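You operate a simulated robot arm through the tools that you are given. There is no shell and no other tool.

You run a simulated two-armed robot. Do the job below in one go: nothing can be reset, and whatever is moved stays where it is left.

Task
Put the white label block marked "Good" from the top of the trial line belt on the front of the right steel table and the white label block labelled "Over" on the right end of the middle line belt. Stack the bottle labelled "Salted beans" from the left part of the trial line belt on top of the bottle labelled "Soup pellets". Put the blue block from the top of the wide white belt on the left part of the middle line belt. Put the pouch labelled "Red lentils" from the top of the wide white belt on the top of the steel table at the narrow belt and the pouch that says "Pasta twists" on the right part of the middle line belt. Take the pack labelled "Brown rice" from the top of the wide white belt and put it on the top of the middle line belt. Put the red test card that says "Iron 3.0 mm" from the top of the wide white belt on the left part of the middle line belt and the red test card marked "Iron 1.5 mm" on the shelf under the long steel table by the wall. Fetch the cream carton from the low shelf of the wide belt and set it on the left part of the middle line belt. Do these in any order. Set down upright: blue block, pack, cream carton.
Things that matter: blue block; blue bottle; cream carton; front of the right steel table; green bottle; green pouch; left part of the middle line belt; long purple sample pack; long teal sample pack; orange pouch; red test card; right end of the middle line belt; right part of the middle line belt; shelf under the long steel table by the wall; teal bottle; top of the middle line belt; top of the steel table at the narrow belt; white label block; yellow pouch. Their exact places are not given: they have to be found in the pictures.

Only the result counts: the job must be done as asked and must still hold three seconds after the hand-in. Knocking over, shifting, dropping, spilling or breaking anything else fails it.

Robot
Two 7-joint arms with two-finger parallel grippers on one trunk, on a base that moves. Base frame: it is fixed to the floor where the robot stands at the start and does not move with it; the origin is under the middle of the robot, x ahead of it, y to its left, z up; the surface under the hand at the start is at about z = 0.76. Readings come in m, rad, newtons and seconds.
The left shoulder is at the start at [0.081, 0.182, 1.039], the right one opposite. With the tool pointing down near the work surface each hand reaches from about 0.32 to 0.76 m from the robot's upright axis, wherever it stands, measured 20 degrees to its own side. Places, roughly: blue block (6x6x7 cm) [0.9, 2.6, 0.8]; blue bottle, green bottle, teal bottle [0.75, 0.75, 0.75]; cream carton [0.5, 4.25, 0.25]; front of the right steel table (38x20 cm) [-1.12, -0.56, 0.76]; green pouch, orange pouch, yellow pouch [0.75, 2.75, 0.75]; left part of the middle line belt [-1, 1, 0.8]; long purple sample pack, long teal sample pack [0.5, 3.25, 0.75]; red test card [1, 4.25, 0.75]; right end of the middle line belt (22x38 cm) [-1, -0.1, 0.76]; right part of the middle line belt [-1, 0, 0.8]; shelf under the long steel table by the wall [-1.1, 5.7, 0.4]; top of the middle line belt [-1, 0.5, 0.8]; top of the steel table at the narrow belt [-1.1, 4.3, 0.8]; white label block [0.75, 0, 0.75]. Payload 3.91 kg a hand.
Tool frame (each hand has its own): the origin (TCP) lies between the finger pads and is the grasp point; the fingertips stand 0.03 m ahead of it; z points along the fingers, y is the line along which they close. The gripper opens to 0.11 m. The fingers are 0.02 m wide and 0.01 m thick; the gripper's body (0.048 by 0.112 m) begins 0.055 m behind the TCP.
Orientation is told as [roll, pitch, yaw] about the base's x, y, z axes, in that order, counted from this pose: with the fingers straight down and closing along the base's y, the tool's x points along the base's -x, its y along +y and its z along -z.

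Tools
- The arms move only by the tool apply_moves. It takes "left_moves", "right_moves" or both (then of equal length, played together; a hand with none holds still); each is a list of rows, each a list of 3 entries, a list of its own where there are three numbers: the closure, from 0 (fully open) to 1 (shut), then the shift along the tool's x, y, z in m, then the turn, a rotation vector about the tool's x, y, z in rad. In form: [[gripper, [tx, ty, tz], [ax, ay, az]], ...]. A call has 1 to 20 rows; each row is the pose to reach, as a shift and turn from the pose commanded when the call began, along the tool's axes at that moment. Each row takes 0.2 s and may step no farther than 0.05 m and 0.15 rad from the row before; otherwise, or with a gripper value out of range, the whole call is refused. Where a pose cannot be reached the arm comes as near as it can. A force on the tool above 40 N (or 10 N above the force at the start of the call, whichever is more), or a blocked arm, ends the call early, and 0.2 s more pass. Each finger travels about 0.072 m/s and halts on what it meets, pressing with about 30 N; the grip force reading is that of the motor and also rises with nothing between the fingers. The clock runs only during rows and for 0.2 s after the last one: add rows that repeat a pose to give the fingers time. It gives the time, the measured TCP pose, the force on the tool (base axes), the opening and the grip force at its end, in the units of the frame above (readings bear some noise), with the torque about the TCP (base axes, N m) and any sound that the robot's microphone picked up.
- Cameras (640 x 400 px; columns grow to the right, rows downward): "scene" is now at [0.1845, -0.0525, 1.201]; the picture's right is [-0.83, -0.56, 0.00], its down [-0.44, 0.65, -0.62] and it looks along [0.35, -0.52, -0.78] (base axes); focal length 214 px, centre (320, 200). "left" rides on the left gripper at [0.072, -0.017, -0.103] in its tool frame; the picture's right is [0.23, 0.97, 0.00], its down [-0.76, 0.18, -0.62] and it looks along [-0.61, 0.14, 0.78] (tool axes); focal length 222 px, centre (320, 200). "right" rides on the right gripper at [0.072, 0.017, -0.103] in its tool frame; the picture's right is [-0.23, 0.97, 0.00], its down [-0.76, -0.18, -0.62] and it looks along [-0.61, -0.14, 0.78] (tool axes); focal length 222 px, centre (320, 200).
- capture(camera): a new picture of that camera. No time passes.
- move_column(by): moves the trunk up (or, below 0, down) by that many m; the arms and the scene camera ride with it, the base frame stays. It gives what a move gives, with no picture.
- drive_base(legs): drives the robot by 1 to 6 legs, each [ahead, left, turn to the left] in m, m and rad, along the robot's own axes; the way and the turn of a leg run together, so that a leg with both is an arc; at most 1.5 m and 3.142 rad a leg. The arms and the cameras ride along, it lands a little off, and it stops where it bumps. It gives what a move gives.
- head_to(pan, tilt): turns the head with the scene camera to pan (to the left, within 1.396 rad either way) and tilt (down, from -0.506 to 1.204), counted from straight ahead of the robot (the tilt from the chest, where the trunk bows). It gives what a move gives.
- point_at(camera, pixels): there is no depth. For up to 12 entries [column, row, z] of the newest picture of that camera ("zoom" is the newest enlarged one), the place [x, y] in the base frame at which the ray of that pixel passes the height z, good to about 0.002 m, but the place of the scene camera against the robot may be out by one fixed shift of up to 0.012 m in any direction. No time passes.
- inspect(camera, box): a new picture of the part [left, top, right, bottom] of that camera's present view, enlarged. No time passes.
- hand_in(): hands the job in; it is judged then, once.

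Leave the grippers open and the arms clear of the work at the hand-in unless told otherwise.

The tools are called after "Request:" as a command line: name --argument value ..., lists and objects as JSON in quotes. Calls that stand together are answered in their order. apply_moves: Moves the arms, as the interface text tells. Its arguments: {"type":"object","properties":{"left_moves":{"type":"array","items":{"type":"array"}},"right_moves":{"type":"array","items":{"type":"array"}}},"required":[]} The other tools are called the same way: move_column (by) moves the trunk up or down; drive_base (legs) drives the base; head_to (pan, tilt) turns the head that bears the scene camera; capture (camera) takes a picture; point_at (camera, pixels) gives the place at which the rays of pixels pass given heights; inspect (camera, box) takes an enlarged picture of a part of a camera's view; hand_in () hands the job in.

At the start:

```text
time: 0.0
left_tool_pos: [0.2896, 0.3198, 1.1298]
left_orientation: [0.0, 0.0, 0.002]
left_contact_force: [-1.2, -0.7, 0.8]
left_moment: [0.01, 0.01, -0.01]
left_grip_width: 0.1099
left_grasp_force: 0.1
right_tool_pos: [0.4327, 0.0108, 1.1166]
right_orientation: [0.0, 0.002, -0.002]
right_contact_force: [0.7, 0.0, -0.4]
right_moment: [0.03, 0.03, 0.01]
right_grip_width: 0.11
right_grasp_force: 0.1
trunk travel left (down, up): [-0.3, 0.214]
robot x, y, heading: [-0.0027, 0.0007, -0.005]
head pan, tilt (commanded): [-0.974, 0.934]
```

scene: 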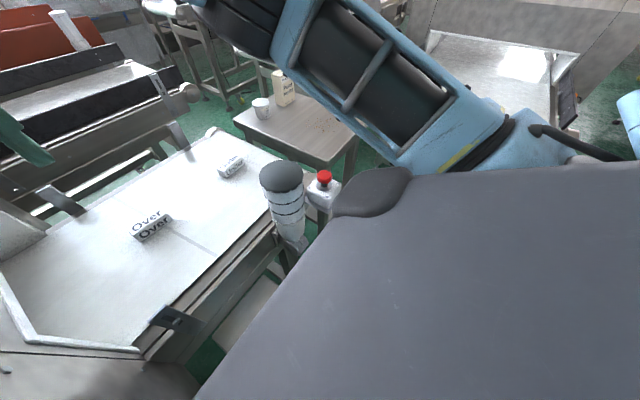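
right: 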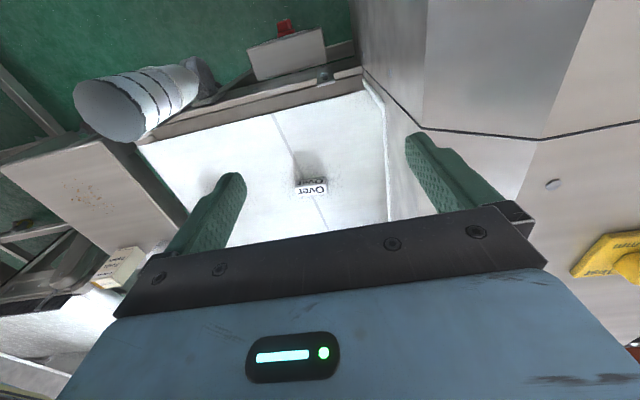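
left: 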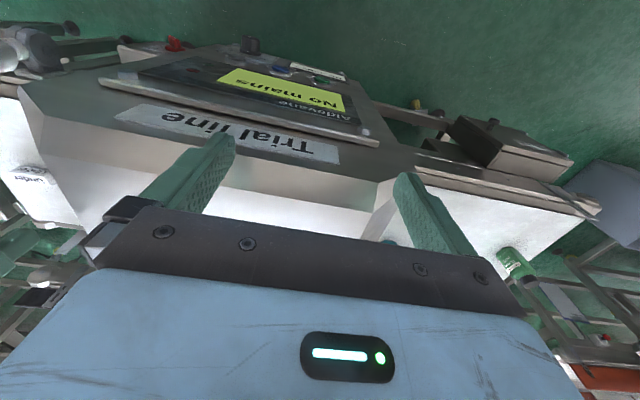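

I see the trial belt to the right front with an "Over" block and another small block. I start by looking around with the head, straight ahead first.

Request:
head_to --pan 0.0 --tilt 0.6

```text
time: 1.2
left_tool_pos: [0.2894, 0.321, 1.1303]
left_orientation: [0.001, 0.0, 0.002]
left_contact_force: [0.2, 0.1, 0.6]
left_moment: [0.0, -0.03, 0.01]
left_grip_width: 0.1098
left_grasp_force: 0.0
right_tool_pos: [0.4318, 0.012, 1.1183]
right_orientation: [0.0, 0.002, -0.002]
right_contact_force: [0.4, -1.3, 0.2]
right_moment: [0.01, 0.01, 0.0]
right_grip_width: 0.1099
right_grasp_force: 0.1
trunk travel left (down, up): [-0.3, 0.214]
robot x, y, heading: [0.0002, 0.0005, 0.003]
head pan, tilt (commanded): [0.0, 0.6]
```

Request:
capture --camera "scene"

```text
taken
```

scene: 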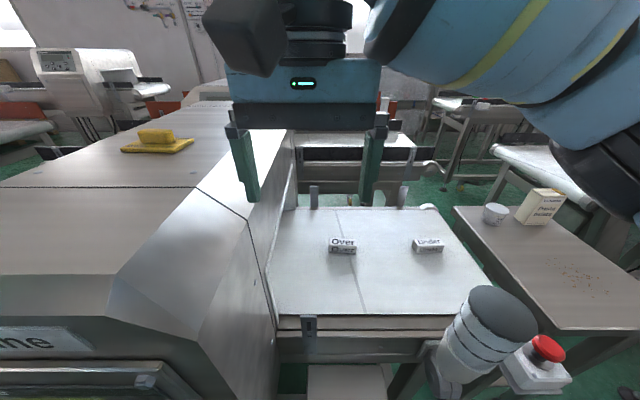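

The right gripper hangs in view; the belt has an "Over" and maybe an "Under" block. I enlarge that region and then look to the left.

Request:
inspect --camera "scene" --box '[270, 190, 490, 330]'

Request:
head_to --pan 0.9 --tilt 0.6

Request:
capture --camera "scene"

```text
2.86 times, centred on (380, 260) of scene
```

zoom: 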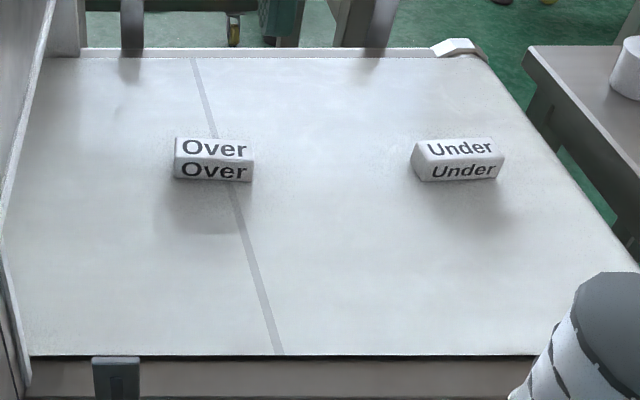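

```text
time: 2.5
left_tool_pos: [0.2903, 0.3205, 1.1307]
left_orientation: [0.0, 0.0, 0.002]
left_contact_force: [0.4, 0.3, -0.6]
left_moment: [0.02, -0.02, 0.02]
left_grip_width: 0.1098
left_grasp_force: 0.0
right_tool_pos: [0.4313, 0.0117, 1.1175]
right_orientation: [0.0, 0.002, -0.003]
right_contact_force: [0.6, 0.6, -0.4]
right_moment: [0.01, -0.01, -0.02]
right_grip_width: 0.1101
right_grasp_force: 0.0
trunk travel left (down, up): [-0.3, 0.214]
robot x, y, heading: [-0.0015, -0.0031, -0.004]
head pan, tilt (commanded): [0.901, 0.6]
```

```text
taken
```

scene: 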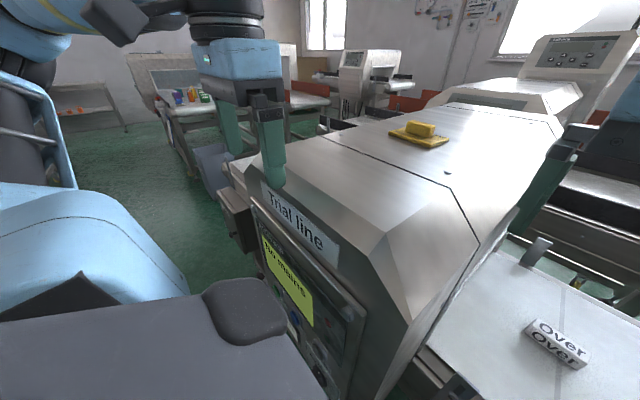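

The trial-line machine stands in front. I look further left and then to the right.

Request:
head_to --pan 1.39 --tilt 0.35

Request:
capture --camera "scene"

Request:
head_to --pan -1.39 --tilt 0.35

Request:
capture --camera "scene"

```text
time: 3.4
left_tool_pos: [0.2906, 0.32, 1.1299]
left_orientation: [0.0, 0.0, 0.002]
left_contact_force: [0.0, -1.3, 0.4]
left_moment: [0.0, 0.02, -0.04]
left_grip_width: 0.1099
left_grasp_force: 0.0
right_tool_pos: [0.4323, 0.0114, 1.1161]
right_orientation: [0.001, 0.001, -0.001]
right_contact_force: [-0.2, 0.0, -0.1]
right_moment: [-0.03, 0.02, 0.01]
right_grip_width: 0.1101
right_grasp_force: 0.0
trunk travel left (down, up): [-0.3, 0.214]
robot x, y, heading: [0.0, -0.0004, 0.001]
head pan, tilt (commanded): [1.389, 0.351]
```

```text
taken
```

scene: 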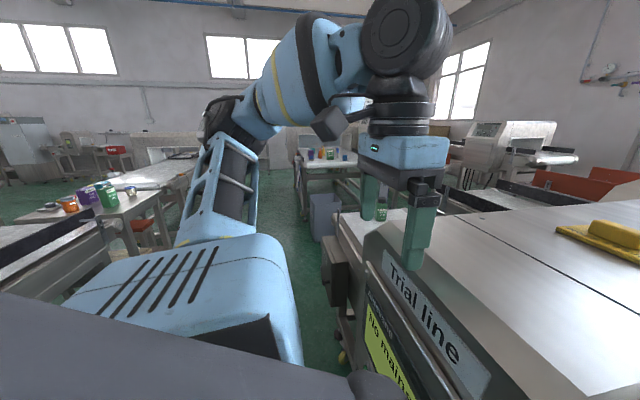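

```text
time: 5.8
left_tool_pos: [0.2905, 0.3216, 1.1297]
left_orientation: [0.0, -0.002, 0.002]
left_contact_force: [0.3, 0.8, -0.1]
left_moment: [0.0, 0.0, -0.04]
left_grip_width: 0.1103
left_grasp_force: 0.1
right_tool_pos: [0.4328, 0.0122, 1.1182]
right_orientation: [-0.001, 0.002, -0.002]
right_contact_force: [0.0, -0.3, 0.7]
right_moment: [0.0, -0.01, -0.03]
right_grip_width: 0.1103
right_grasp_force: 0.1
trunk travel left (down, up): [-0.3, 0.214]
robot x, y, heading: [0.0019, -0.002, 0.003]
head pan, tilt (commanded): [-1.389, 0.351]
```

```text
taken
```

scene: 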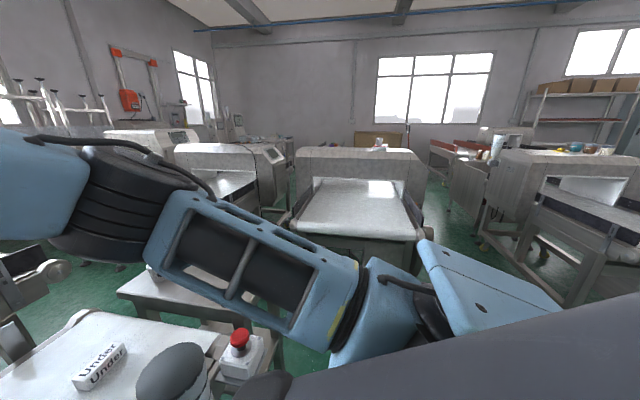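

I need the "Good" block; I look at the trial belt again with a middle pan and steeper tilt.

Request:
head_to --pan -0.4 --tilt 0.75

Request:
capture --camera "scene"

```text
time: 7.1
left_tool_pos: [0.2893, 0.32, 1.1295]
left_orientation: [-0.001, -0.001, 0.0]
left_contact_force: [0.2, 0.0, -0.1]
left_moment: [0.02, 0.0, 0.0]
left_grip_width: 0.1099
left_grasp_force: 0.0
right_tool_pos: [0.4315, 0.0125, 1.1176]
right_orientation: [0.002, 0.0, -0.003]
right_contact_force: [0.4, 0.9, 0.2]
right_moment: [-0.02, -0.01, -0.01]
right_grip_width: 0.1101
right_grasp_force: 0.0
trunk travel left (down, up): [-0.3, 0.214]
robot x, y, heading: [0.0012, -0.003, 0.001]
head pan, tilt (commanded): [-0.4, 0.75]
```

```text
taken
```

scene: 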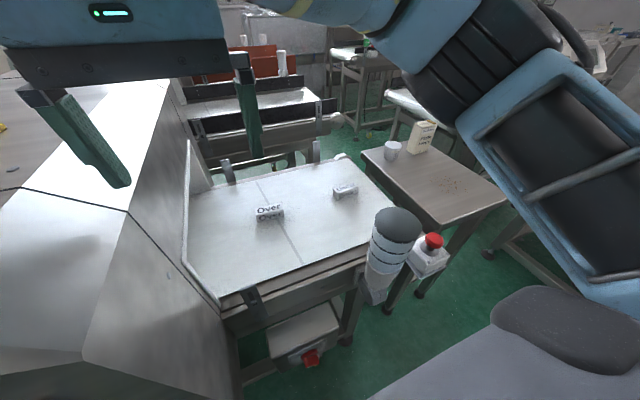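

I take the table positions of Over, Under, belt corners and the signal post.

Request:
point_at --camera "scene" --pixels '[[270, 218, 0.76], [345, 195, 0.76], [222, 305, 0.76], [375, 258, 0.76], [342, 158, 0.76], [190, 190, 0.76], [395, 220, 0.95], [430, 240, 0.8], [190, 150, 1.0], [122, 210, 1.0], [10, 202, 1.0]]'

Request:
inspect --camera "scene" --box '[180, 140, 500, 340]'

```text
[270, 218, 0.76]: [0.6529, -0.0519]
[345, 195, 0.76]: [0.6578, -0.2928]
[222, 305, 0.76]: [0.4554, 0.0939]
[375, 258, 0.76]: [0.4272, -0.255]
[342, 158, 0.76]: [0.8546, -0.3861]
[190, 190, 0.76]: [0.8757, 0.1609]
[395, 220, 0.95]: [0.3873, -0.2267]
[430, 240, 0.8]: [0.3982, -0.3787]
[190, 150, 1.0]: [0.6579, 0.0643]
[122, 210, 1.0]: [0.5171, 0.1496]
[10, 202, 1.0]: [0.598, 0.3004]
```

```text
2.00 times, centred on (340, 240) of scene
```

zoom: 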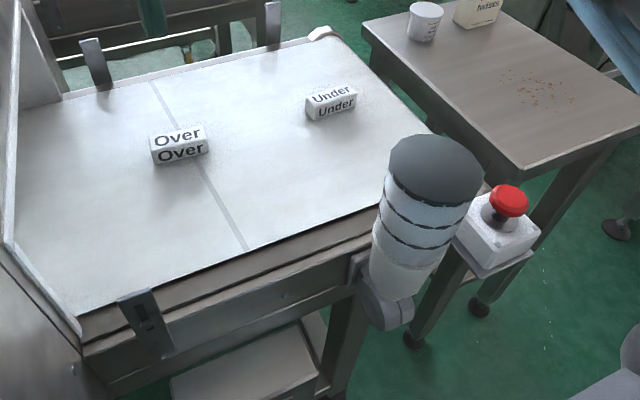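

"Over" is at about (0.653, -0.052), "Under" at (0.658, -0.293). "Good" isn't in this view, so I drive left 0.7 m to look at the left part of the trial belt.

Request:
drive_base --legs '[[-0.05, 0.7, 0]]'

Request:
head_to --pan 0.0 --tilt 0.7

Request:
capture --camera "scene"

```text
time: 8.6
left_tool_pos: [0.2881, 0.3506, 1.1311]
left_orientation: [0.002, 0.002, -0.003]
left_contact_force: [-0.3, -0.1, 0.2]
left_moment: [-0.01, -0.01, -0.01]
left_grip_width: 0.11
left_grasp_force: 0.1
right_tool_pos: [0.4305, 0.0317, 1.1186]
right_orientation: [-0.023, 0.003, -0.014]
right_contact_force: [-5.2, -26.4, 2.3]
right_moment: [-0.37, 0.1, 0.47]
right_grip_width: 0.0968
right_grasp_force: 0.0
trunk travel left (down, up): [-0.3, 0.214]
robot x, y, heading: [-0.0062, 0.0352, -0.005]
head pan, tilt (commanded): [-0.4, 0.75]
stopped in leg 1: the force on the tool passed its limit at 46 N (the readings are from after the stop); the commanded pose is now the measured one
```

```text
time: 9.5
left_tool_pos: [0.2878, 0.3504, 1.1306]
left_orientation: [0.005, -0.001, -0.002]
left_contact_force: [1.3, -0.2, 0.0]
left_moment: [-0.03, 0.02, 0.0]
left_grip_width: 0.1099
left_grasp_force: 0.1
right_tool_pos: [0.4297, 0.0331, 1.1181]
right_orientation: [-0.023, 0.001, -0.013]
right_contact_force: [-4.0, -29.1, 4.4]
right_moment: [-0.29, 0.11, 0.38]
right_grip_width: 0.095
right_grasp_force: 0.0
trunk travel left (down, up): [-0.3, 0.214]
robot x, y, heading: [-0.0014, 0.0331, 0.005]
head pan, tilt (commanded): [0.0, 0.7]
```

```text
taken
```

scene: 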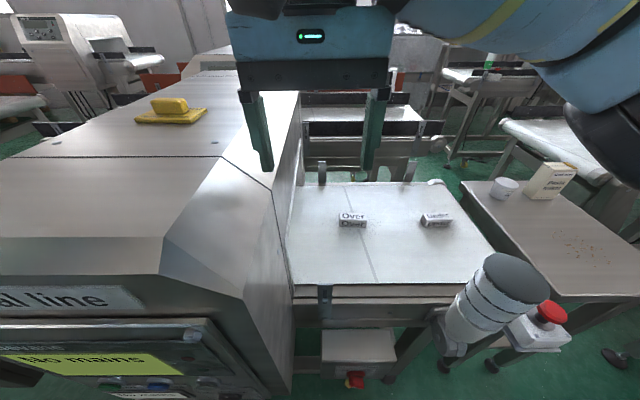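

The right finger touched the machine housing. I drive back right a bit, then pull the right hand in to mirror the left hand.

Request:
drive_base --legs '[[0, -0.04, 0]]'

```text
time: 10.5
left_tool_pos: [0.2895, 0.3132, 1.1305]
left_orientation: [0.001, 0.0, -0.002]
left_contact_force: [0.3, -0.5, 0.4]
left_moment: [-0.01, 0.01, 0.02]
left_grip_width: 0.11
left_grasp_force: 0.1
right_tool_pos: [0.4303, -0.0008, 1.1172]
right_orientation: [-0.018, 0.004, -0.013]
right_contact_force: [-0.2, -0.9, 0.4]
right_moment: [0.02, 0.0, -0.01]
right_grip_width: 0.1102
right_grasp_force: 0.1
trunk travel left (down, up): [-0.3, 0.214]
robot x, y, heading: [-0.0045, -0.0018, -0.005]
head pan, tilt (commanded): [0.0, 0.7]
```

Clear again. I take a right-hand picture to gauge the "Over" block.

Request:
capture --camera "right"

Request:
capture --camera "scene"

```text
taken
```

right: 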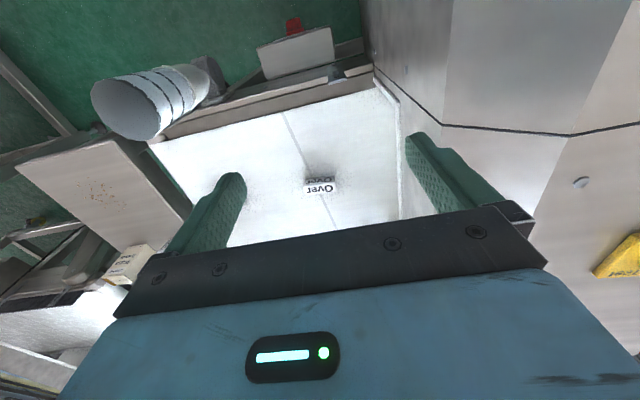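

```text
taken
```

scene: 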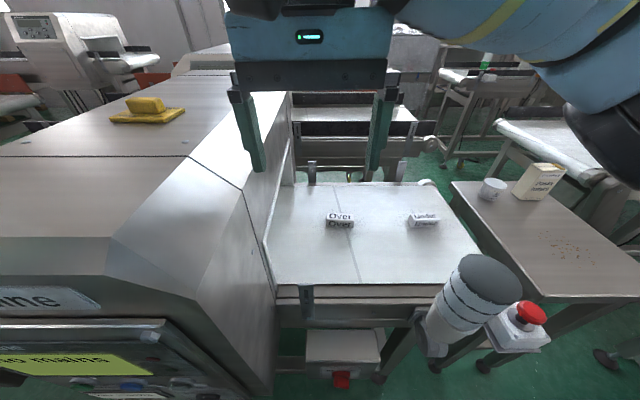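

I locate the Over block's corners with both cameras.

Request:
inspect --camera "right" --box '[260, 150, 380, 225]'

Request:
inspect --camera "scene" --box '[280, 190, 460, 250]'

```text
5.33 times, centred on (320, 188) of right
```

zoom: 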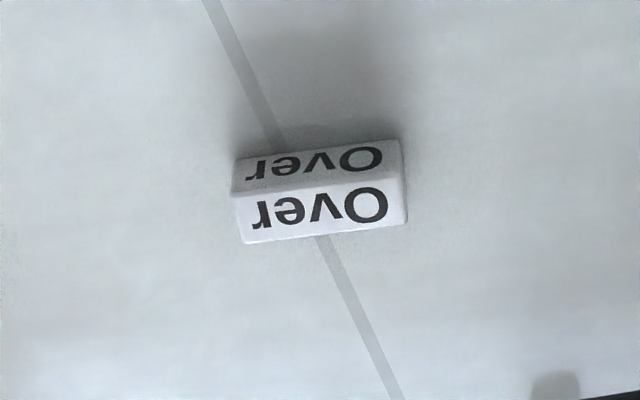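

```text
3.56 times, centred on (370, 220) of scene
```

zoom: 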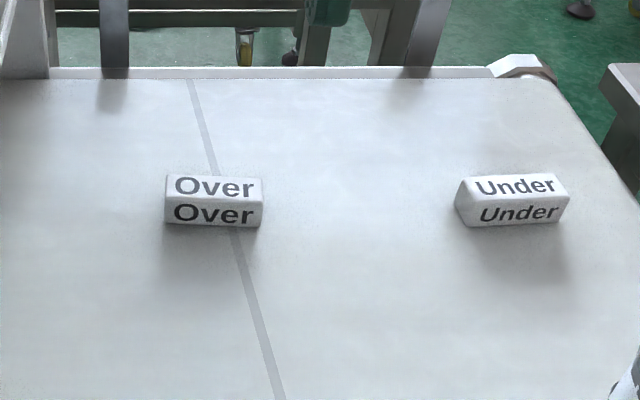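

Request:
point_at --camera "right" --pixels '[[303.7, 186.0, 0.79], [335.2, 181.9, 0.79], [336.3, 191.6, 0.79], [305.6, 195.6, 0.79], [304.3, 180, 0.76], [334.8, 175.9, 0.76], [400, 215, 0.76], [372, 76, 0.76], [155, 143, 0.76]]'

Request:
point_at --camera "zoom" --pixels '[[166, 202, 0.79], [261, 204, 0.79], [263, 178, 0.79], [168, 174, 0.79], [165, 222, 0.76], [259, 227, 0.76], [540, 80, 0.76], [100, 75, 0.76]]'

```text
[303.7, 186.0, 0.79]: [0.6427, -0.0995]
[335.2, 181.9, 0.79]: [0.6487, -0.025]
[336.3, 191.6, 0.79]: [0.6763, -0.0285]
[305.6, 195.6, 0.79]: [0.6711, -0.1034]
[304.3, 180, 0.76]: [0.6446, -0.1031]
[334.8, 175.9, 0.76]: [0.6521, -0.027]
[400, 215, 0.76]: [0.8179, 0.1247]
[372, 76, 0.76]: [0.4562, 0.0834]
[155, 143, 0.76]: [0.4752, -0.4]
```

```text
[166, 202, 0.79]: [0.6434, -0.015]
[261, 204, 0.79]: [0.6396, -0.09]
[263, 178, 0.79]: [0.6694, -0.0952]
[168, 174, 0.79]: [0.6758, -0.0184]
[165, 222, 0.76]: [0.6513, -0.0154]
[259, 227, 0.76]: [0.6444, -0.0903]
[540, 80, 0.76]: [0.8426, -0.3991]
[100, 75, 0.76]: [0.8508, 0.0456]
```

The right-hand view puts "Over" at about (0.660, -0.064), turned about -0.08 rad, 7.5 x 2.9 x 3 cm. I move the right hand over it, going right first, then ahead and down to z≈0.90.

Request:
apply_moves --right_moves '[[0, [0, -0.03, 0], [-0.005, 0, 0.02]], [0, [0, -0.056, 0], [-0.018, 0, 0.067]], [0, [-0.045, -0.056, 0.0], [-0.018, 0, 0.067]], [0, [-0.09, -0.056, 0.02], [-0.018, 0, 0.067]], [0, [-0.13, -0.056, 0.05], [-0.018, 0, 0.067]], [0, [-0.165, -0.056, 0.085], [-0.018, 0, 0.067]], [0, [-0.195, -0.056, 0.12], [-0.018, 0, 0.067]], [0, [-0.215, -0.056, 0.16], [-0.018, 0, 0.067]], [0, [-0.225, -0.056, 0.195], [-0.018, 0, 0.067]], [0, [-0.2317, -0.0561, 0.2172], [-0.018, -0.004, 0.067]], [0, [-0.2317, -0.0561, 0.2172], [-0.018, -0.004, 0.067]]]'

Request:
capture --camera "right"

```text
time: 12.9
left_tool_pos: [0.2895, 0.3136, 1.1309]
left_orientation: [0.001, 0.0, -0.003]
left_contact_force: [0.1, 0.1, 0.2]
left_moment: [0.01, 0.0, -0.01]
left_grip_width: 0.11
left_grasp_force: 0.1
right_tool_pos: [0.6612, -0.0655, 0.9048]
right_orientation: [0.0, -0.01, -0.081]
right_contact_force: [-0.1, 0.0, -0.1]
right_moment: [-0.05, 0.03, -0.04]
right_grip_width: 0.1097
right_grasp_force: 0.0
trunk travel left (down, up): [-0.3, 0.214]
robot x, y, heading: [0.0013, -0.0039, -0.005]
head pan, tilt (commanded): [0.0, 0.7]
```

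```text
taken
```

right: 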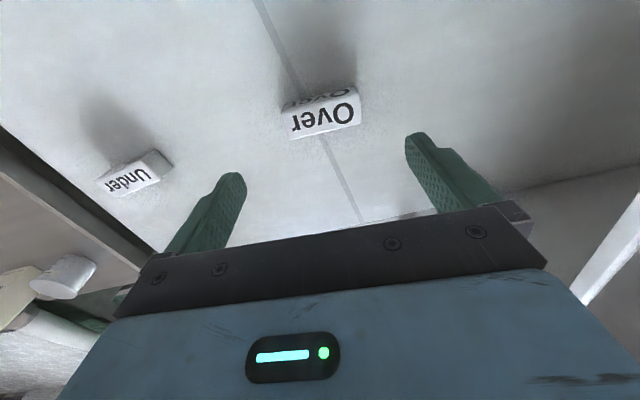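

The hand is above. I check the block's corners from close by.

Request:
point_at --camera "right" --pixels '[[286, 116, 0.79], [356, 95, 0.79], [360, 122, 0.79], [292, 139, 0.79], [283, 104, 0.76], [352, 87, 0.76]]'

Request:
inspect --camera "right" --box '[240, 60, 400, 160]'

```text
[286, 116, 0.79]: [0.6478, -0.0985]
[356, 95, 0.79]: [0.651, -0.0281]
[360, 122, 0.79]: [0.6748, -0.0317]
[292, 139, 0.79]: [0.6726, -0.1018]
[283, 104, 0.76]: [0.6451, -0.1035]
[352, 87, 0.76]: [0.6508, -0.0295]
```

```text
4.00 times, centred on (320, 110) of right
```

zoom: 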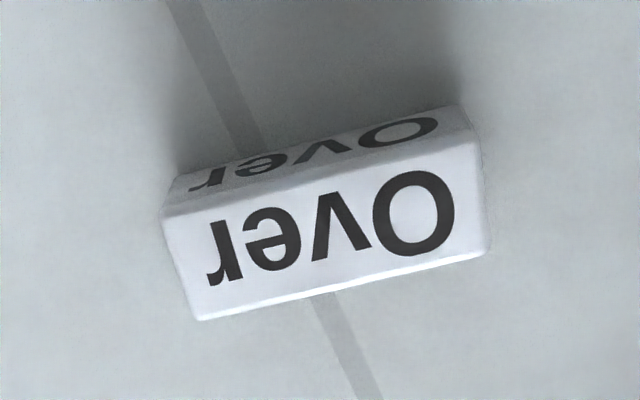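

The block is centred under the hand. I go down 0.107 m to TCP z≈0.798 and close.

Request:
apply_moves --right_moves '[[0, [0, 0, 0.045], [0, 0, 0]], [0, [0, 0, 0.085], [0, 0, 0]], [0, [0, 0, 0.107], [0, 0, 0]], [0, [0, 0, 0.107], [0, 0, 0]], [0.6, [0, 0, 0.107], [0, 0, 0]], [0.8, [0, 0, 0.107], [0, 0, 0]], [0.8, [0, 0, 0.107], [0, 0, 0]]]'

Request:
capture --camera "right"

```text
time: 13.5
left_tool_pos: [0.2884, 0.3108, 1.1289]
left_orientation: [0.0, -0.002, -0.009]
left_contact_force: [-0.7, 0.1, -0.9]
left_moment: [-0.07, -0.01, 0.01]
left_grip_width: 0.11
left_grasp_force: 0.2
right_tool_pos: [0.6952, -0.084, 0.9274]
right_orientation: [0.011, -0.191, -0.109]
right_contact_force: [-0.6, -0.6, 0.8]
right_moment: [-0.01, 0.0, 0.01]
right_grip_width: 0.1099
right_grasp_force: 0.0
trunk travel left (down, up): [-0.3, 0.214]
robot x, y, heading: [0.001, -0.0068, -0.005]
head pan, tilt (commanded): [0.0, 0.7]
stopped in row 3 (right hand): the arm was blocked; the commanded pose is now the measured one
```

```text
taken
```

right: 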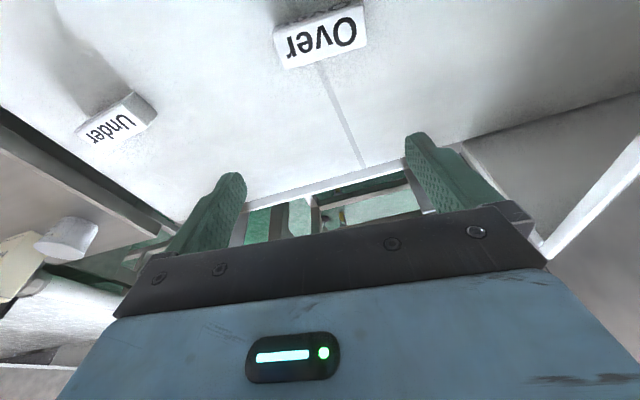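

The arm was blocked on the way down and the hand tipped. I look with the scene camera to find what blocks it.

Request:
head_to --pan -0.4 --tilt 0.75

Request:
capture --camera "scene"

```text
time: 14.4
left_tool_pos: [0.2873, 0.3101, 1.131]
left_orientation: [0.002, -0.002, -0.005]
left_contact_force: [-0.1, -0.1, -0.3]
left_moment: [-0.03, 0.0, -0.02]
left_grip_width: 0.1102
left_grasp_force: 0.1
right_tool_pos: [0.6941, -0.0834, 0.9272]
right_orientation: [0.012, -0.187, -0.103]
right_contact_force: [0.0, 0.3, 0.1]
right_moment: [0.01, 0.01, 0.0]
right_grip_width: 0.1099
right_grasp_force: 0.1
trunk travel left (down, up): [-0.3, 0.214]
robot x, y, heading: [-0.0002, -0.0043, -0.007]
head pan, tilt (commanded): [-0.4, 0.75]
```

```text
taken
```

scene: 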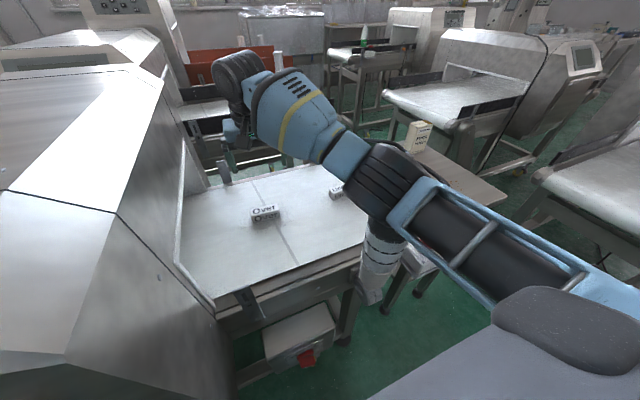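

The right arm's elbow rests on the signal post (at about (0.39, -0.23)). I raise the trunk to lift the arm off it.

Request:
move_column --by 0.2

Request:
capture --camera "scene"

```text
time: 16.6
left_tool_pos: [0.2922, 0.3127, 1.3298]
left_orientation: [-0.001, 0.001, -0.005]
left_contact_force: [0.1, -0.1, -0.9]
left_moment: [0.0, 0.01, 0.01]
left_grip_width: 0.1098
left_grasp_force: 0.0
right_tool_pos: [0.6668, -0.0797, 1.2731]
right_orientation: [0.032, -0.399, -0.111]
right_contact_force: [-0.9, -0.2, -0.5]
right_moment: [-0.03, 0.01, -0.04]
right_grip_width: 0.11
right_grasp_force: 0.0
trunk travel left (down, up): [-0.5, 0.014]
robot x, y, heading: [-0.0036, -0.0077, -0.008]
head pan, tilt (commanded): [-0.4, 0.75]
```

```text
taken
```

scene: 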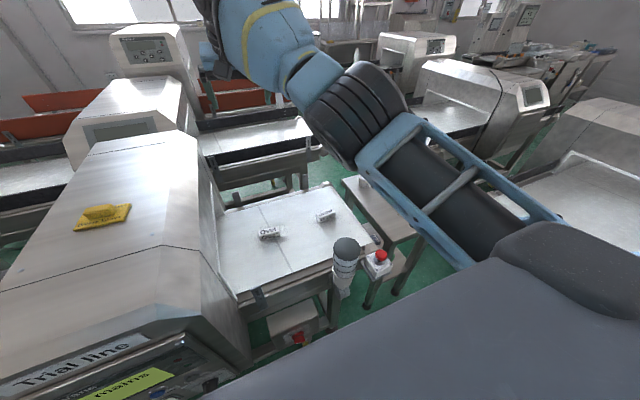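

Free now and the post stands unchanged. I check the post's height by intersecting from this new camera height.

Request:
point_at --camera "scene" --pixels '[[346, 247, 0.85], [346, 247, 0.9], [346, 247, 0.95], [346, 247, 1.0], [378, 255, 0.8], [238, 293, 0.76], [330, 187, 0.76], [342, 293, 0.76], [230, 292, 0.76]]'

```text
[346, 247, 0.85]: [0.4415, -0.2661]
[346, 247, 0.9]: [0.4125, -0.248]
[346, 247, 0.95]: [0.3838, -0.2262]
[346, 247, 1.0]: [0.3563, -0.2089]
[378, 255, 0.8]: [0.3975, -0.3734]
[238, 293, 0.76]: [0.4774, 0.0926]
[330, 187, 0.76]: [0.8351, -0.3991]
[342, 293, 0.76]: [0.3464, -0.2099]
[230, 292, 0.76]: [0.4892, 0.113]
```

The post top is at z≈0.95, (0.385, -0.227). I level the right hand and draw it back before repositioning the base.

Request:
apply_moves --right_moves '[[0, [0.03, 0, 0], [0, 0.1, 0]], [0, [0.06, 0, 0], [0, 0.2, 0.03]], [0, [0.1, 0, 0], [0, 0.3, 0.06]], [0, [0.14, 0, 0], [0, 0.399, 0.08]], [0, [0.18, 0, 0], [0, 0.399, 0.1]], [0, [0.22, 0, 0.02], [0, 0.399, 0.1]], [0, [0.22, 0, 0.02], [0, 0.399, 0.1]]]'

```text
time: 18.2
left_tool_pos: [0.2907, 0.3111, 1.3304]
left_orientation: [-0.001, 0.001, -0.007]
left_contact_force: [0.6, 0.6, -0.1]
left_moment: [-0.01, -0.04, -0.01]
left_grip_width: 0.1097
left_grasp_force: 0.1
right_tool_pos: [0.4743, -0.0605, 1.1689]
right_orientation: [0.051, 0.002, -0.195]
right_contact_force: [-0.1, -0.1, -0.2]
right_moment: [0.01, 0.01, 0.01]
right_grip_width: 0.11
right_grasp_force: 0.0
trunk travel left (down, up): [-0.5, 0.014]
robot x, y, heading: [0.0013, -0.0029, -0.008]
head pan, tilt (commanded): [-0.4, 0.75]
```

I correct the hand's turn and draw it back and up a bit.

Request:
apply_moves --right_moves '[[0, [0.03, -0.02, -0.03], [0.025, 0, -0.06]], [0, [0.06, -0.04, -0.06], [0.051, 0, -0.115]], [0, [0.09, -0.06, -0.09], [0.051, 0, -0.115]], [0, [0.11, -0.063, -0.1], [0.051, 0, -0.115]], [0, [0.11, -0.063, -0.1], [0.051, 0, -0.115]]]'

Request:
drive_base --legs '[[-0.02, 0.24, 0]]'

Request:
capture --camera "scene"

```text
time: 19.4
left_tool_pos: [0.2917, 0.3107, 1.3305]
left_orientation: [-0.001, 0.001, -0.006]
left_contact_force: [0.3, -0.5, 0.1]
left_moment: [0.0, 0.02, 0.02]
left_grip_width: 0.11
left_grasp_force: 0.0
right_tool_pos: [0.3543, -0.105, 1.2622]
right_orientation: [-0.002, -0.001, -0.078]
right_contact_force: [0.2, -0.6, -0.2]
right_moment: [0.02, -0.01, -0.02]
right_grip_width: 0.1101
right_grasp_force: 0.0
trunk travel left (down, up): [-0.5, 0.014]
robot x, y, heading: [-0.0007, -0.0056, -0.006]
head pan, tilt (commanded): [-0.4, 0.75]
```

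```text
time: 22.1
left_tool_pos: [0.2739, 0.5484, 1.3294]
left_orientation: [0.0, 0.0, -0.007]
left_contact_force: [-0.5, 0.0, -0.4]
left_moment: [0.0, 0.03, 0.01]
left_grip_width: 0.11
left_grasp_force: 0.0
right_tool_pos: [0.335, 0.1323, 1.2629]
right_orientation: [0.0, -0.002, -0.081]
right_contact_force: [0.2, 0.4, 0.8]
right_moment: [0.0, -0.02, 0.0]
right_grip_width: 0.1099
right_grasp_force: 0.0
trunk travel left (down, up): [-0.5, 0.014]
robot x, y, heading: [-0.0176, 0.2323, -0.008]
head pan, tilt (commanded): [-0.4, 0.75]
```

```text
taken
```

scene: 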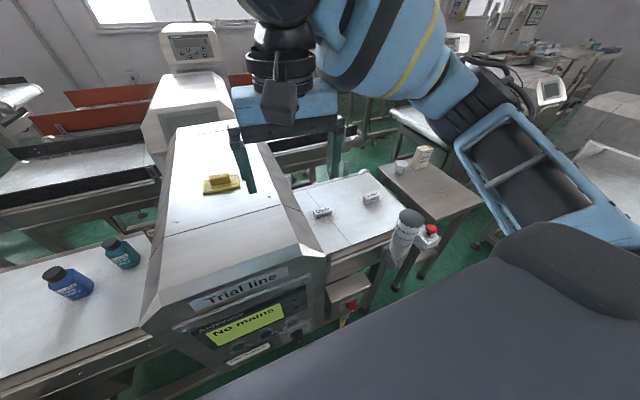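

Now I see bottles on the left part too. I turn the head left to view the left part of the trial belt.

Request:
head_to --pan 0.5 --tilt 0.7

Request:
capture --camera "scene"

Request:
capture --camera "left"

```text
time: 23.3
left_tool_pos: [0.2724, 0.549, 1.3309]
left_orientation: [0.001, -0.001, -0.007]
left_contact_force: [-0.5, -0.3, -0.1]
left_moment: [-0.03, 0.04, 0.03]
left_grip_width: 0.1097
left_grasp_force: 0.0
right_tool_pos: [0.3351, 0.1319, 1.2634]
right_orientation: [-0.001, -0.001, -0.081]
right_contact_force: [-0.3, -0.4, 0.3]
right_moment: [0.0, 0.03, 0.02]
right_grip_width: 0.1099
right_grasp_force: 0.1
trunk travel left (down, up): [-0.5, 0.014]
robot x, y, heading: [-0.0203, 0.2321, -0.006]
head pan, tilt (commanded): [0.499, 0.7]
```

```text
taken
```

scene: 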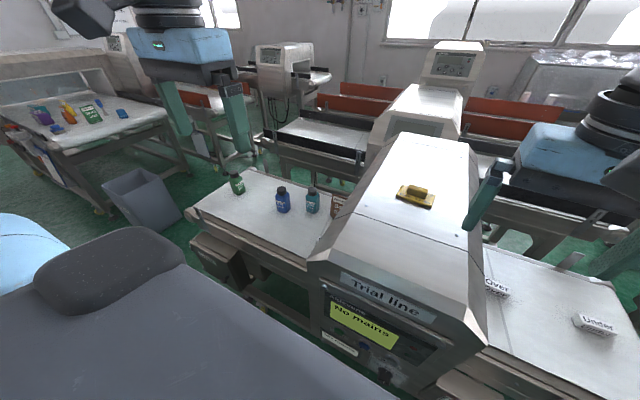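

```text
taken
```

left: 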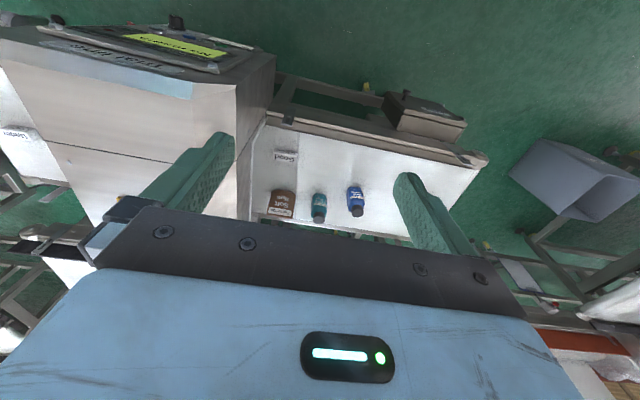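

The left-hand camera shows a white block near (287,157), a brown pouch, a teal and a blue bottle. I zoom in.

Request:
inspect --camera "left" --box '[240, 100, 400, 240]'

Request:
inspect --camera "scene" --box '[200, 150, 360, 250]'

Request:
inspect --camera "scene" --box '[0, 80, 160, 180]'

```text
2.86 times, centred on (320, 170) of left
```

zoom: 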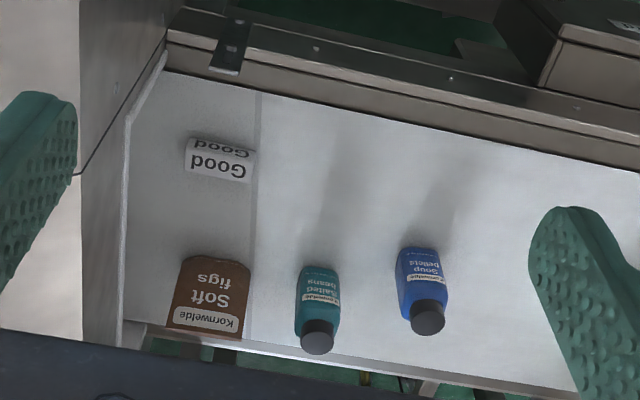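

```text
4.00 times, centred on (280, 200) of scene
```

zoom: 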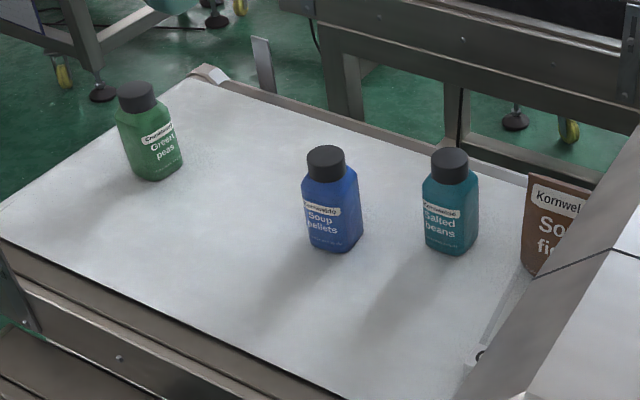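

```text
4.00 times, centred on (80, 130) of scene
```

zoom: 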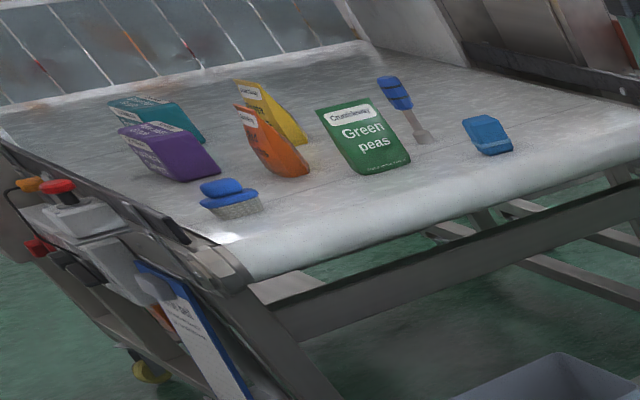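

"Good" is on the left part next to the housing, "Salted beans" is the teal bottle, "Soup pellets" the blue one. First I fetch "Over" with the right hand from here: sideways, then ahead at height, then lower.

Request:
apply_moves --right_moves '[[0, [-0.009, -0.048, 0], [0, 0, 0]], [0, [-0.018, -0.096, 0], [0, 0, 0]], [0, [-0.027, -0.145, 0], [0, 0, 0]], [0, [-0.036, -0.19, 0], [0, 0, 0]], [0, [-0.08, -0.186, 0], [0, 0, 0]], [0, [-0.125, -0.183, 0], [0, 0, 0]], [0, [-0.17, -0.18, 0], [0, 0, 0]], [0, [-0.215, -0.178, 0.01], [0, 0, 0]], [0, [-0.26, -0.175, 0.03], [0, 0, 0]], [0, [-0.295, -0.173, 0.06], [0, 0, 0]], [0, [-0.325, -0.172, 0.095], [0, 0, 0]], [0, [-0.341, -0.171, 0.14], [0, 0, 0]], [0, [-0.341, -0.1705, 0.18], [0, 0, 0]], [0, [-0.341, -0.1705, 0.22], [0, 0, 0]], [0, [-0.341, -0.1705, 0.26], [0, 0, 0]], [0, [-0.341, -0.1705, 0.3], [0, 0, 0]], [0, [-0.341, -0.1705, 0.34], [0, 0, 0]], [0, [-0.341, -0.1705, 0.3625], [0, 0, 0]], [0, [-0.341, -0.1705, 0.3625], [0, 0, 0]]]'

Request:
head_to --pan -0.5 --tilt 0.85

Request:
capture --camera "scene"

Request:
capture --camera "right"

```text
time: 27.3
left_tool_pos: [0.2734, 0.548, 1.331]
left_orientation: [0.001, -0.002, -0.007]
left_contact_force: [-0.1, -0.6, -1.0]
left_moment: [0.03, 0.02, -0.02]
left_grip_width: 0.1098
left_grasp_force: 0.0
right_tool_pos: [0.6186, -0.0708, 0.92]
right_orientation: [0.0, -0.002, -0.081]
right_contact_force: [-0.2, 0.4, -0.8]
right_moment: [0.01, -0.03, -0.03]
right_grip_width: 0.1101
right_grasp_force: 0.1
right hand out of reach, approached as far as the arm can: row 11, 12, 13, 14, 15, 16, 17, 18, 19
trunk travel left (down, up): [-0.5, 0.014]
robot x, y, heading: [-0.018, 0.2308, -0.008]
head pan, tilt (commanded): [0.499, 0.7]
```

```text
time: 28.6
left_tool_pos: [0.2745, 0.5498, 1.3292]
left_orientation: [-0.001, 0.0, -0.006]
left_contact_force: [-0.2, -0.6, 0.0]
left_moment: [0.0, 0.02, 0.02]
left_grip_width: 0.1099
left_grasp_force: 0.0
right_tool_pos: [0.6198, -0.0705, 0.918]
right_orientation: [-0.001, -0.002, -0.083]
right_contact_force: [0.4, 0.2, 1.3]
right_moment: [-0.01, 0.02, 0.01]
right_grip_width: 0.1099
right_grasp_force: 0.1
trunk travel left (down, up): [-0.5, 0.014]
robot x, y, heading: [-0.0209, 0.2347, -0.005]
head pan, tilt (commanded): [-0.499, 0.85]
```

```text
taken
```

scene: 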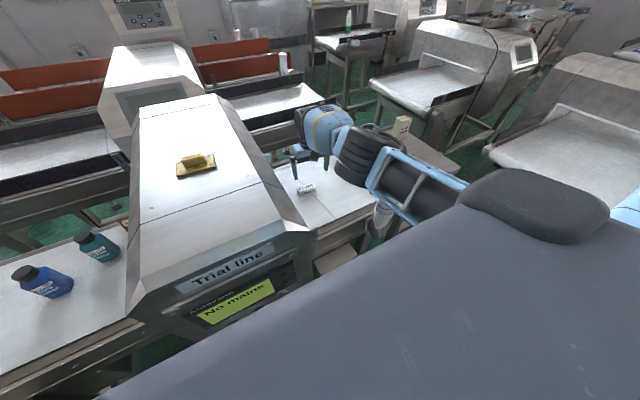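

```text
taken
```

right: 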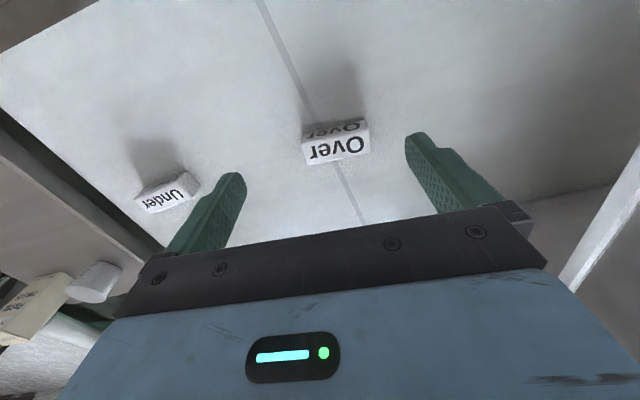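

The reach falls short by 4 cm. I estimate where the elbow and upper arm are over the post.

Request:
inspect --camera "scene" --box '[270, 90, 490, 250]'

Request:
point_at --camera "scene" --pixels '[[378, 180, 1.0], [378, 180, 1.1], [378, 180, 1.2], [383, 205, 0.95], [420, 185, 1.1], [420, 185, 1.2]]'

```text
2.50 times, centred on (380, 170) of scene
```

zoom: 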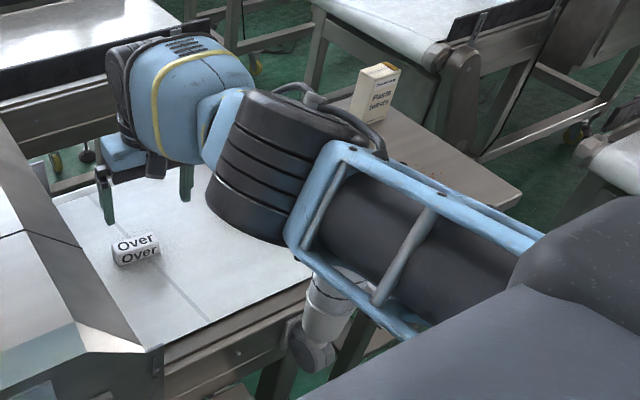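

```text
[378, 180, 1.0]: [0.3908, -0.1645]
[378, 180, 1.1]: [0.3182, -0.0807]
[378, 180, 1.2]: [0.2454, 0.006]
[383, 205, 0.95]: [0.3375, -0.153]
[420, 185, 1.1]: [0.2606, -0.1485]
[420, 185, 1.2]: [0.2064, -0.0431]
```

The elbow looks about 0.2 m away from the post, fine. I drive ahead 0.045 m to bring the hand over the block.

Request:
drive_base --legs '[[0.045, 0, 0]]'

Request:
capture --camera "right"

```text
time: 29.5
left_tool_pos: [0.3179, 0.5478, 1.331]
left_orientation: [0.0, -0.004, -0.007]
left_contact_force: [-0.7, 0.7, 0.6]
left_moment: [-0.01, -0.01, 0.02]
left_grip_width: 0.1099
left_grasp_force: 0.0
right_tool_pos: [0.6654, -0.0698, 0.9194]
right_orientation: [-0.001, -0.004, -0.08]
right_contact_force: [0.3, -0.8, 0.4]
right_moment: [-0.04, 0.04, 0.03]
right_grip_width: 0.1099
right_grasp_force: 0.2
trunk travel left (down, up): [-0.5, 0.014]
robot x, y, heading: [0.0277, 0.2297, -0.009]
head pan, tilt (commanded): [-0.499, 0.85]
```

```text
taken
```

right: 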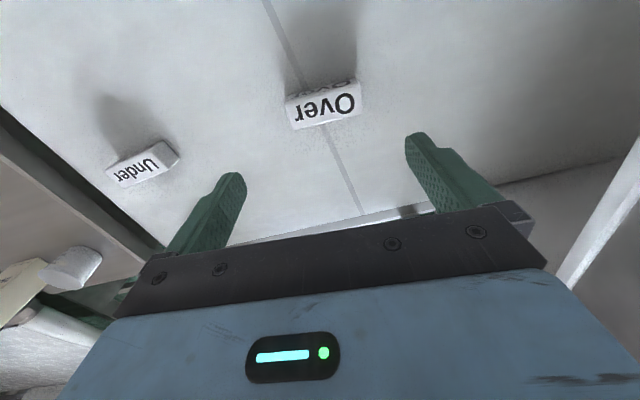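

I correct the hand by (-4, +4) mm.

Request:
apply_moves --right_moves '[[0, [0.0047, 0.0039, 0], [0, 0, 0]], [0, [0.0047, 0.0039, 0], [0, 0, 0]]]'

Request:
move_column --by -0.08

Request:
capture --camera "right"

```text
time: 30.1
left_tool_pos: [0.32, 0.5479, 1.3299]
left_orientation: [0.0, -0.001, -0.008]
left_contact_force: [0.9, -0.7, 0.0]
left_moment: [-0.01, 0.03, 0.0]
left_grip_width: 0.1101
left_grasp_force: 0.1
right_tool_pos: [0.6636, -0.066, 0.9171]
right_orientation: [0.0, 0.002, -0.081]
right_contact_force: [0.2, 0.1, -0.2]
right_moment: [-0.03, -0.01, -0.01]
right_grip_width: 0.1099
right_grasp_force: 0.0
trunk travel left (down, up): [-0.5, 0.014]
robot x, y, heading: [0.0276, 0.2329, -0.011]
head pan, tilt (commanded): [-0.499, 0.85]
```

```text
time: 30.8
left_tool_pos: [0.3247, 0.5496, 1.28]
left_orientation: [0.002, 0.026, -0.008]
left_contact_force: [1.2, -0.4, -0.1]
left_moment: [0.03, 0.02, 0.02]
left_grip_width: 0.1101
left_grasp_force: 0.2
right_tool_pos: [0.6375, -0.0634, 0.7908]
right_orientation: [0.0, 0.155, -0.079]
right_contact_force: [-7.7, -2.2, 18.2]
right_moment: [0.95, 0.07, 0.14]
right_grip_width: 0.1087
right_grasp_force: 0.1
trunk travel left (down, up): [-0.458, 0.057]
robot x, y, heading: [0.0262, 0.2288, -0.009]
head pan, tilt (commanded): [-0.499, 0.85]
stopped: the force on the tool passed its limit at 118 N (the readings are from after the stop); the commanded pose is now the measured one
```

```text
taken
```

right: 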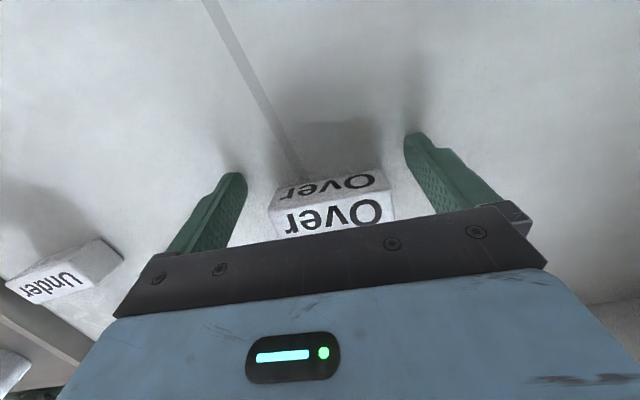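

The hand sagged as the trunk went down and its fingertips touched the belt (z≈0.76); the trunk stopped. The block sits between the fingers, seemingly untouched. I check its place.

Request:
inspect --camera "right" --box '[220, 140, 440, 260]'

Request:
point_at --camera "right" --pixels '[[268, 210, 0.79], [388, 190, 0.79], [277, 188, 0.76], [380, 169, 0.76]]'

Request:
capture --camera "scene"

```text
2.91 times, centred on (330, 200) of right
```

zoom: 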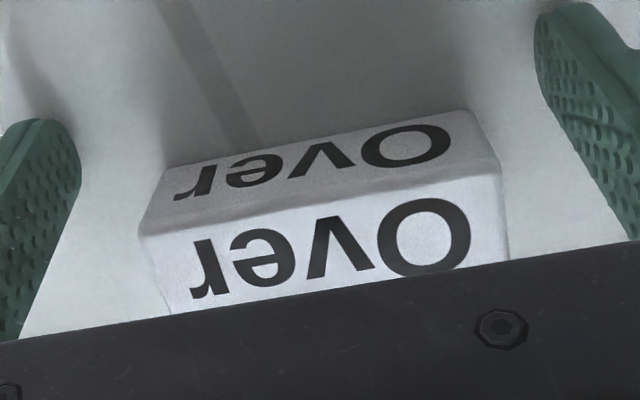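

```text
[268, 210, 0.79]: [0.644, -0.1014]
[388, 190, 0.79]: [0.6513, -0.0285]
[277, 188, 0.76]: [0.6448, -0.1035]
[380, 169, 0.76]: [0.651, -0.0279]
```

```text
taken
```

scene: 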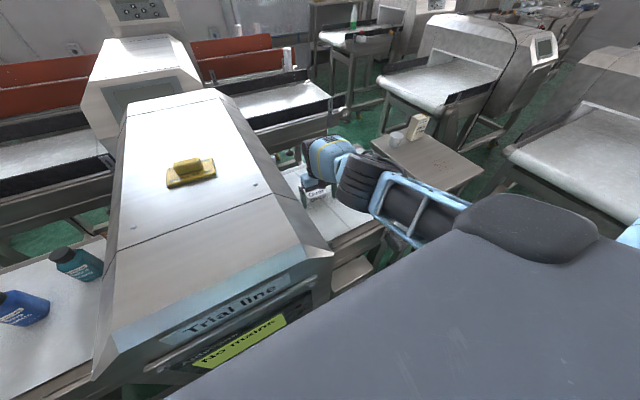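

The block hasn't moved (centre ≈(0.662, -0.065)). I level the hand and shift it 2.4 cm ahead at TCP z≈0.798, then close.

Request:
apply_moves --right_moves '[[0, [0.0, 0, -0.012], [0, 0, 0]], [0, [-0.01, 0, -0.0115], [0, -0.08, 0]], [0, [-0.0222, 0, -0.0105], [0, -0.155, 0]], [0, [-0.0222, 0, -0.0105], [0, -0.155, 0]]]'

Request:
capture --camera "right"

```text
time: 31.8
left_tool_pos: [0.3245, 0.5475, 1.2798]
left_orientation: [0.001, 0.023, -0.008]
left_contact_force: [-0.1, -1.0, 0.5]
left_moment: [-0.01, 0.01, -0.03]
left_grip_width: 0.1099
left_grasp_force: 0.0
right_tool_pos: [0.6692, -0.068, 0.7943]
right_orientation: [-0.002, -0.003, -0.078]
right_contact_force: [0.7, 0.5, 0.2]
right_moment: [-0.01, 0.0, 0.02]
right_grip_width: 0.11
right_grasp_force: 0.0
right hand out of reach, approached as far as the arm can: row 2, 3, 4
trunk travel left (down, up): [-0.458, 0.057]
robot x, y, heading: [0.0249, 0.2232, -0.012]
head pan, tilt (commanded): [-0.499, 0.85]
```

```text
taken
```

right: 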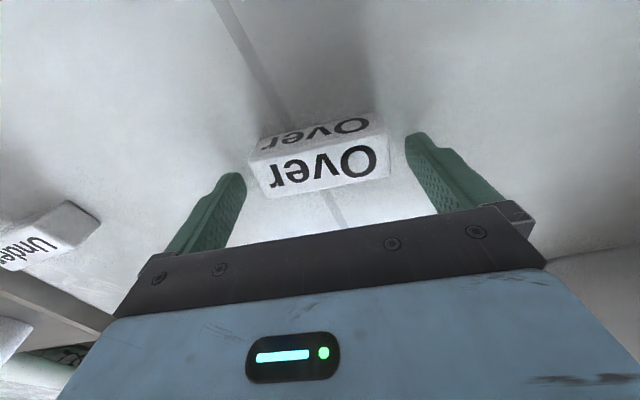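

Level now at (0.669, -0.068, 0.794). I shift back 7 mm and close on the block.

Request:
apply_moves --right_moves '[[0, [0.007, 0.0025, -0.002], [0, 0, 0]], [0, [0.007, 0.0025, -0.002], [0, 0, 0]], [0.5, [0.007, 0.0025, -0.002], [0, 0, 0]], [0.8, [0.007, 0.0025, -0.002], [0, 0, 0]], [0.8, [0.007, 0.0025, -0.002], [0, 0, 0]]]'

Request:
capture --camera "right"

```text
time: 33.0
left_tool_pos: [0.3258, 0.5477, 1.2814]
left_orientation: [0.001, 0.022, -0.007]
left_contact_force: [0.1, 0.5, 0.1]
left_moment: [-0.01, -0.05, 0.0]
left_grip_width: 0.11
left_grasp_force: 0.0
right_tool_pos: [0.6715, -0.0653, 0.7938]
right_orientation: [-0.003, -0.002, -0.078]
right_contact_force: [0.0, 0.0, 0.9]
right_moment: [-0.04, -0.01, 0.0]
right_grip_width: 0.0775
right_grasp_force: 29.9
right hand out of reach, approached as far as the arm can: row 1, 2, 3, 4, 5
trunk travel left (down, up): [-0.458, 0.057]
robot x, y, heading: [0.0243, 0.2319, -0.008]
head pan, tilt (commanded): [-0.499, 0.85]
```

```text
taken
```

right: 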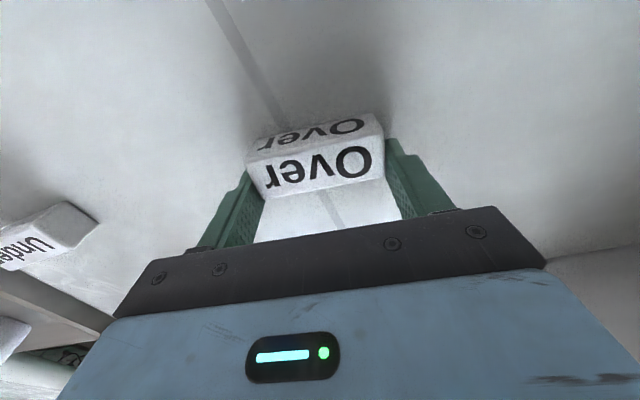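

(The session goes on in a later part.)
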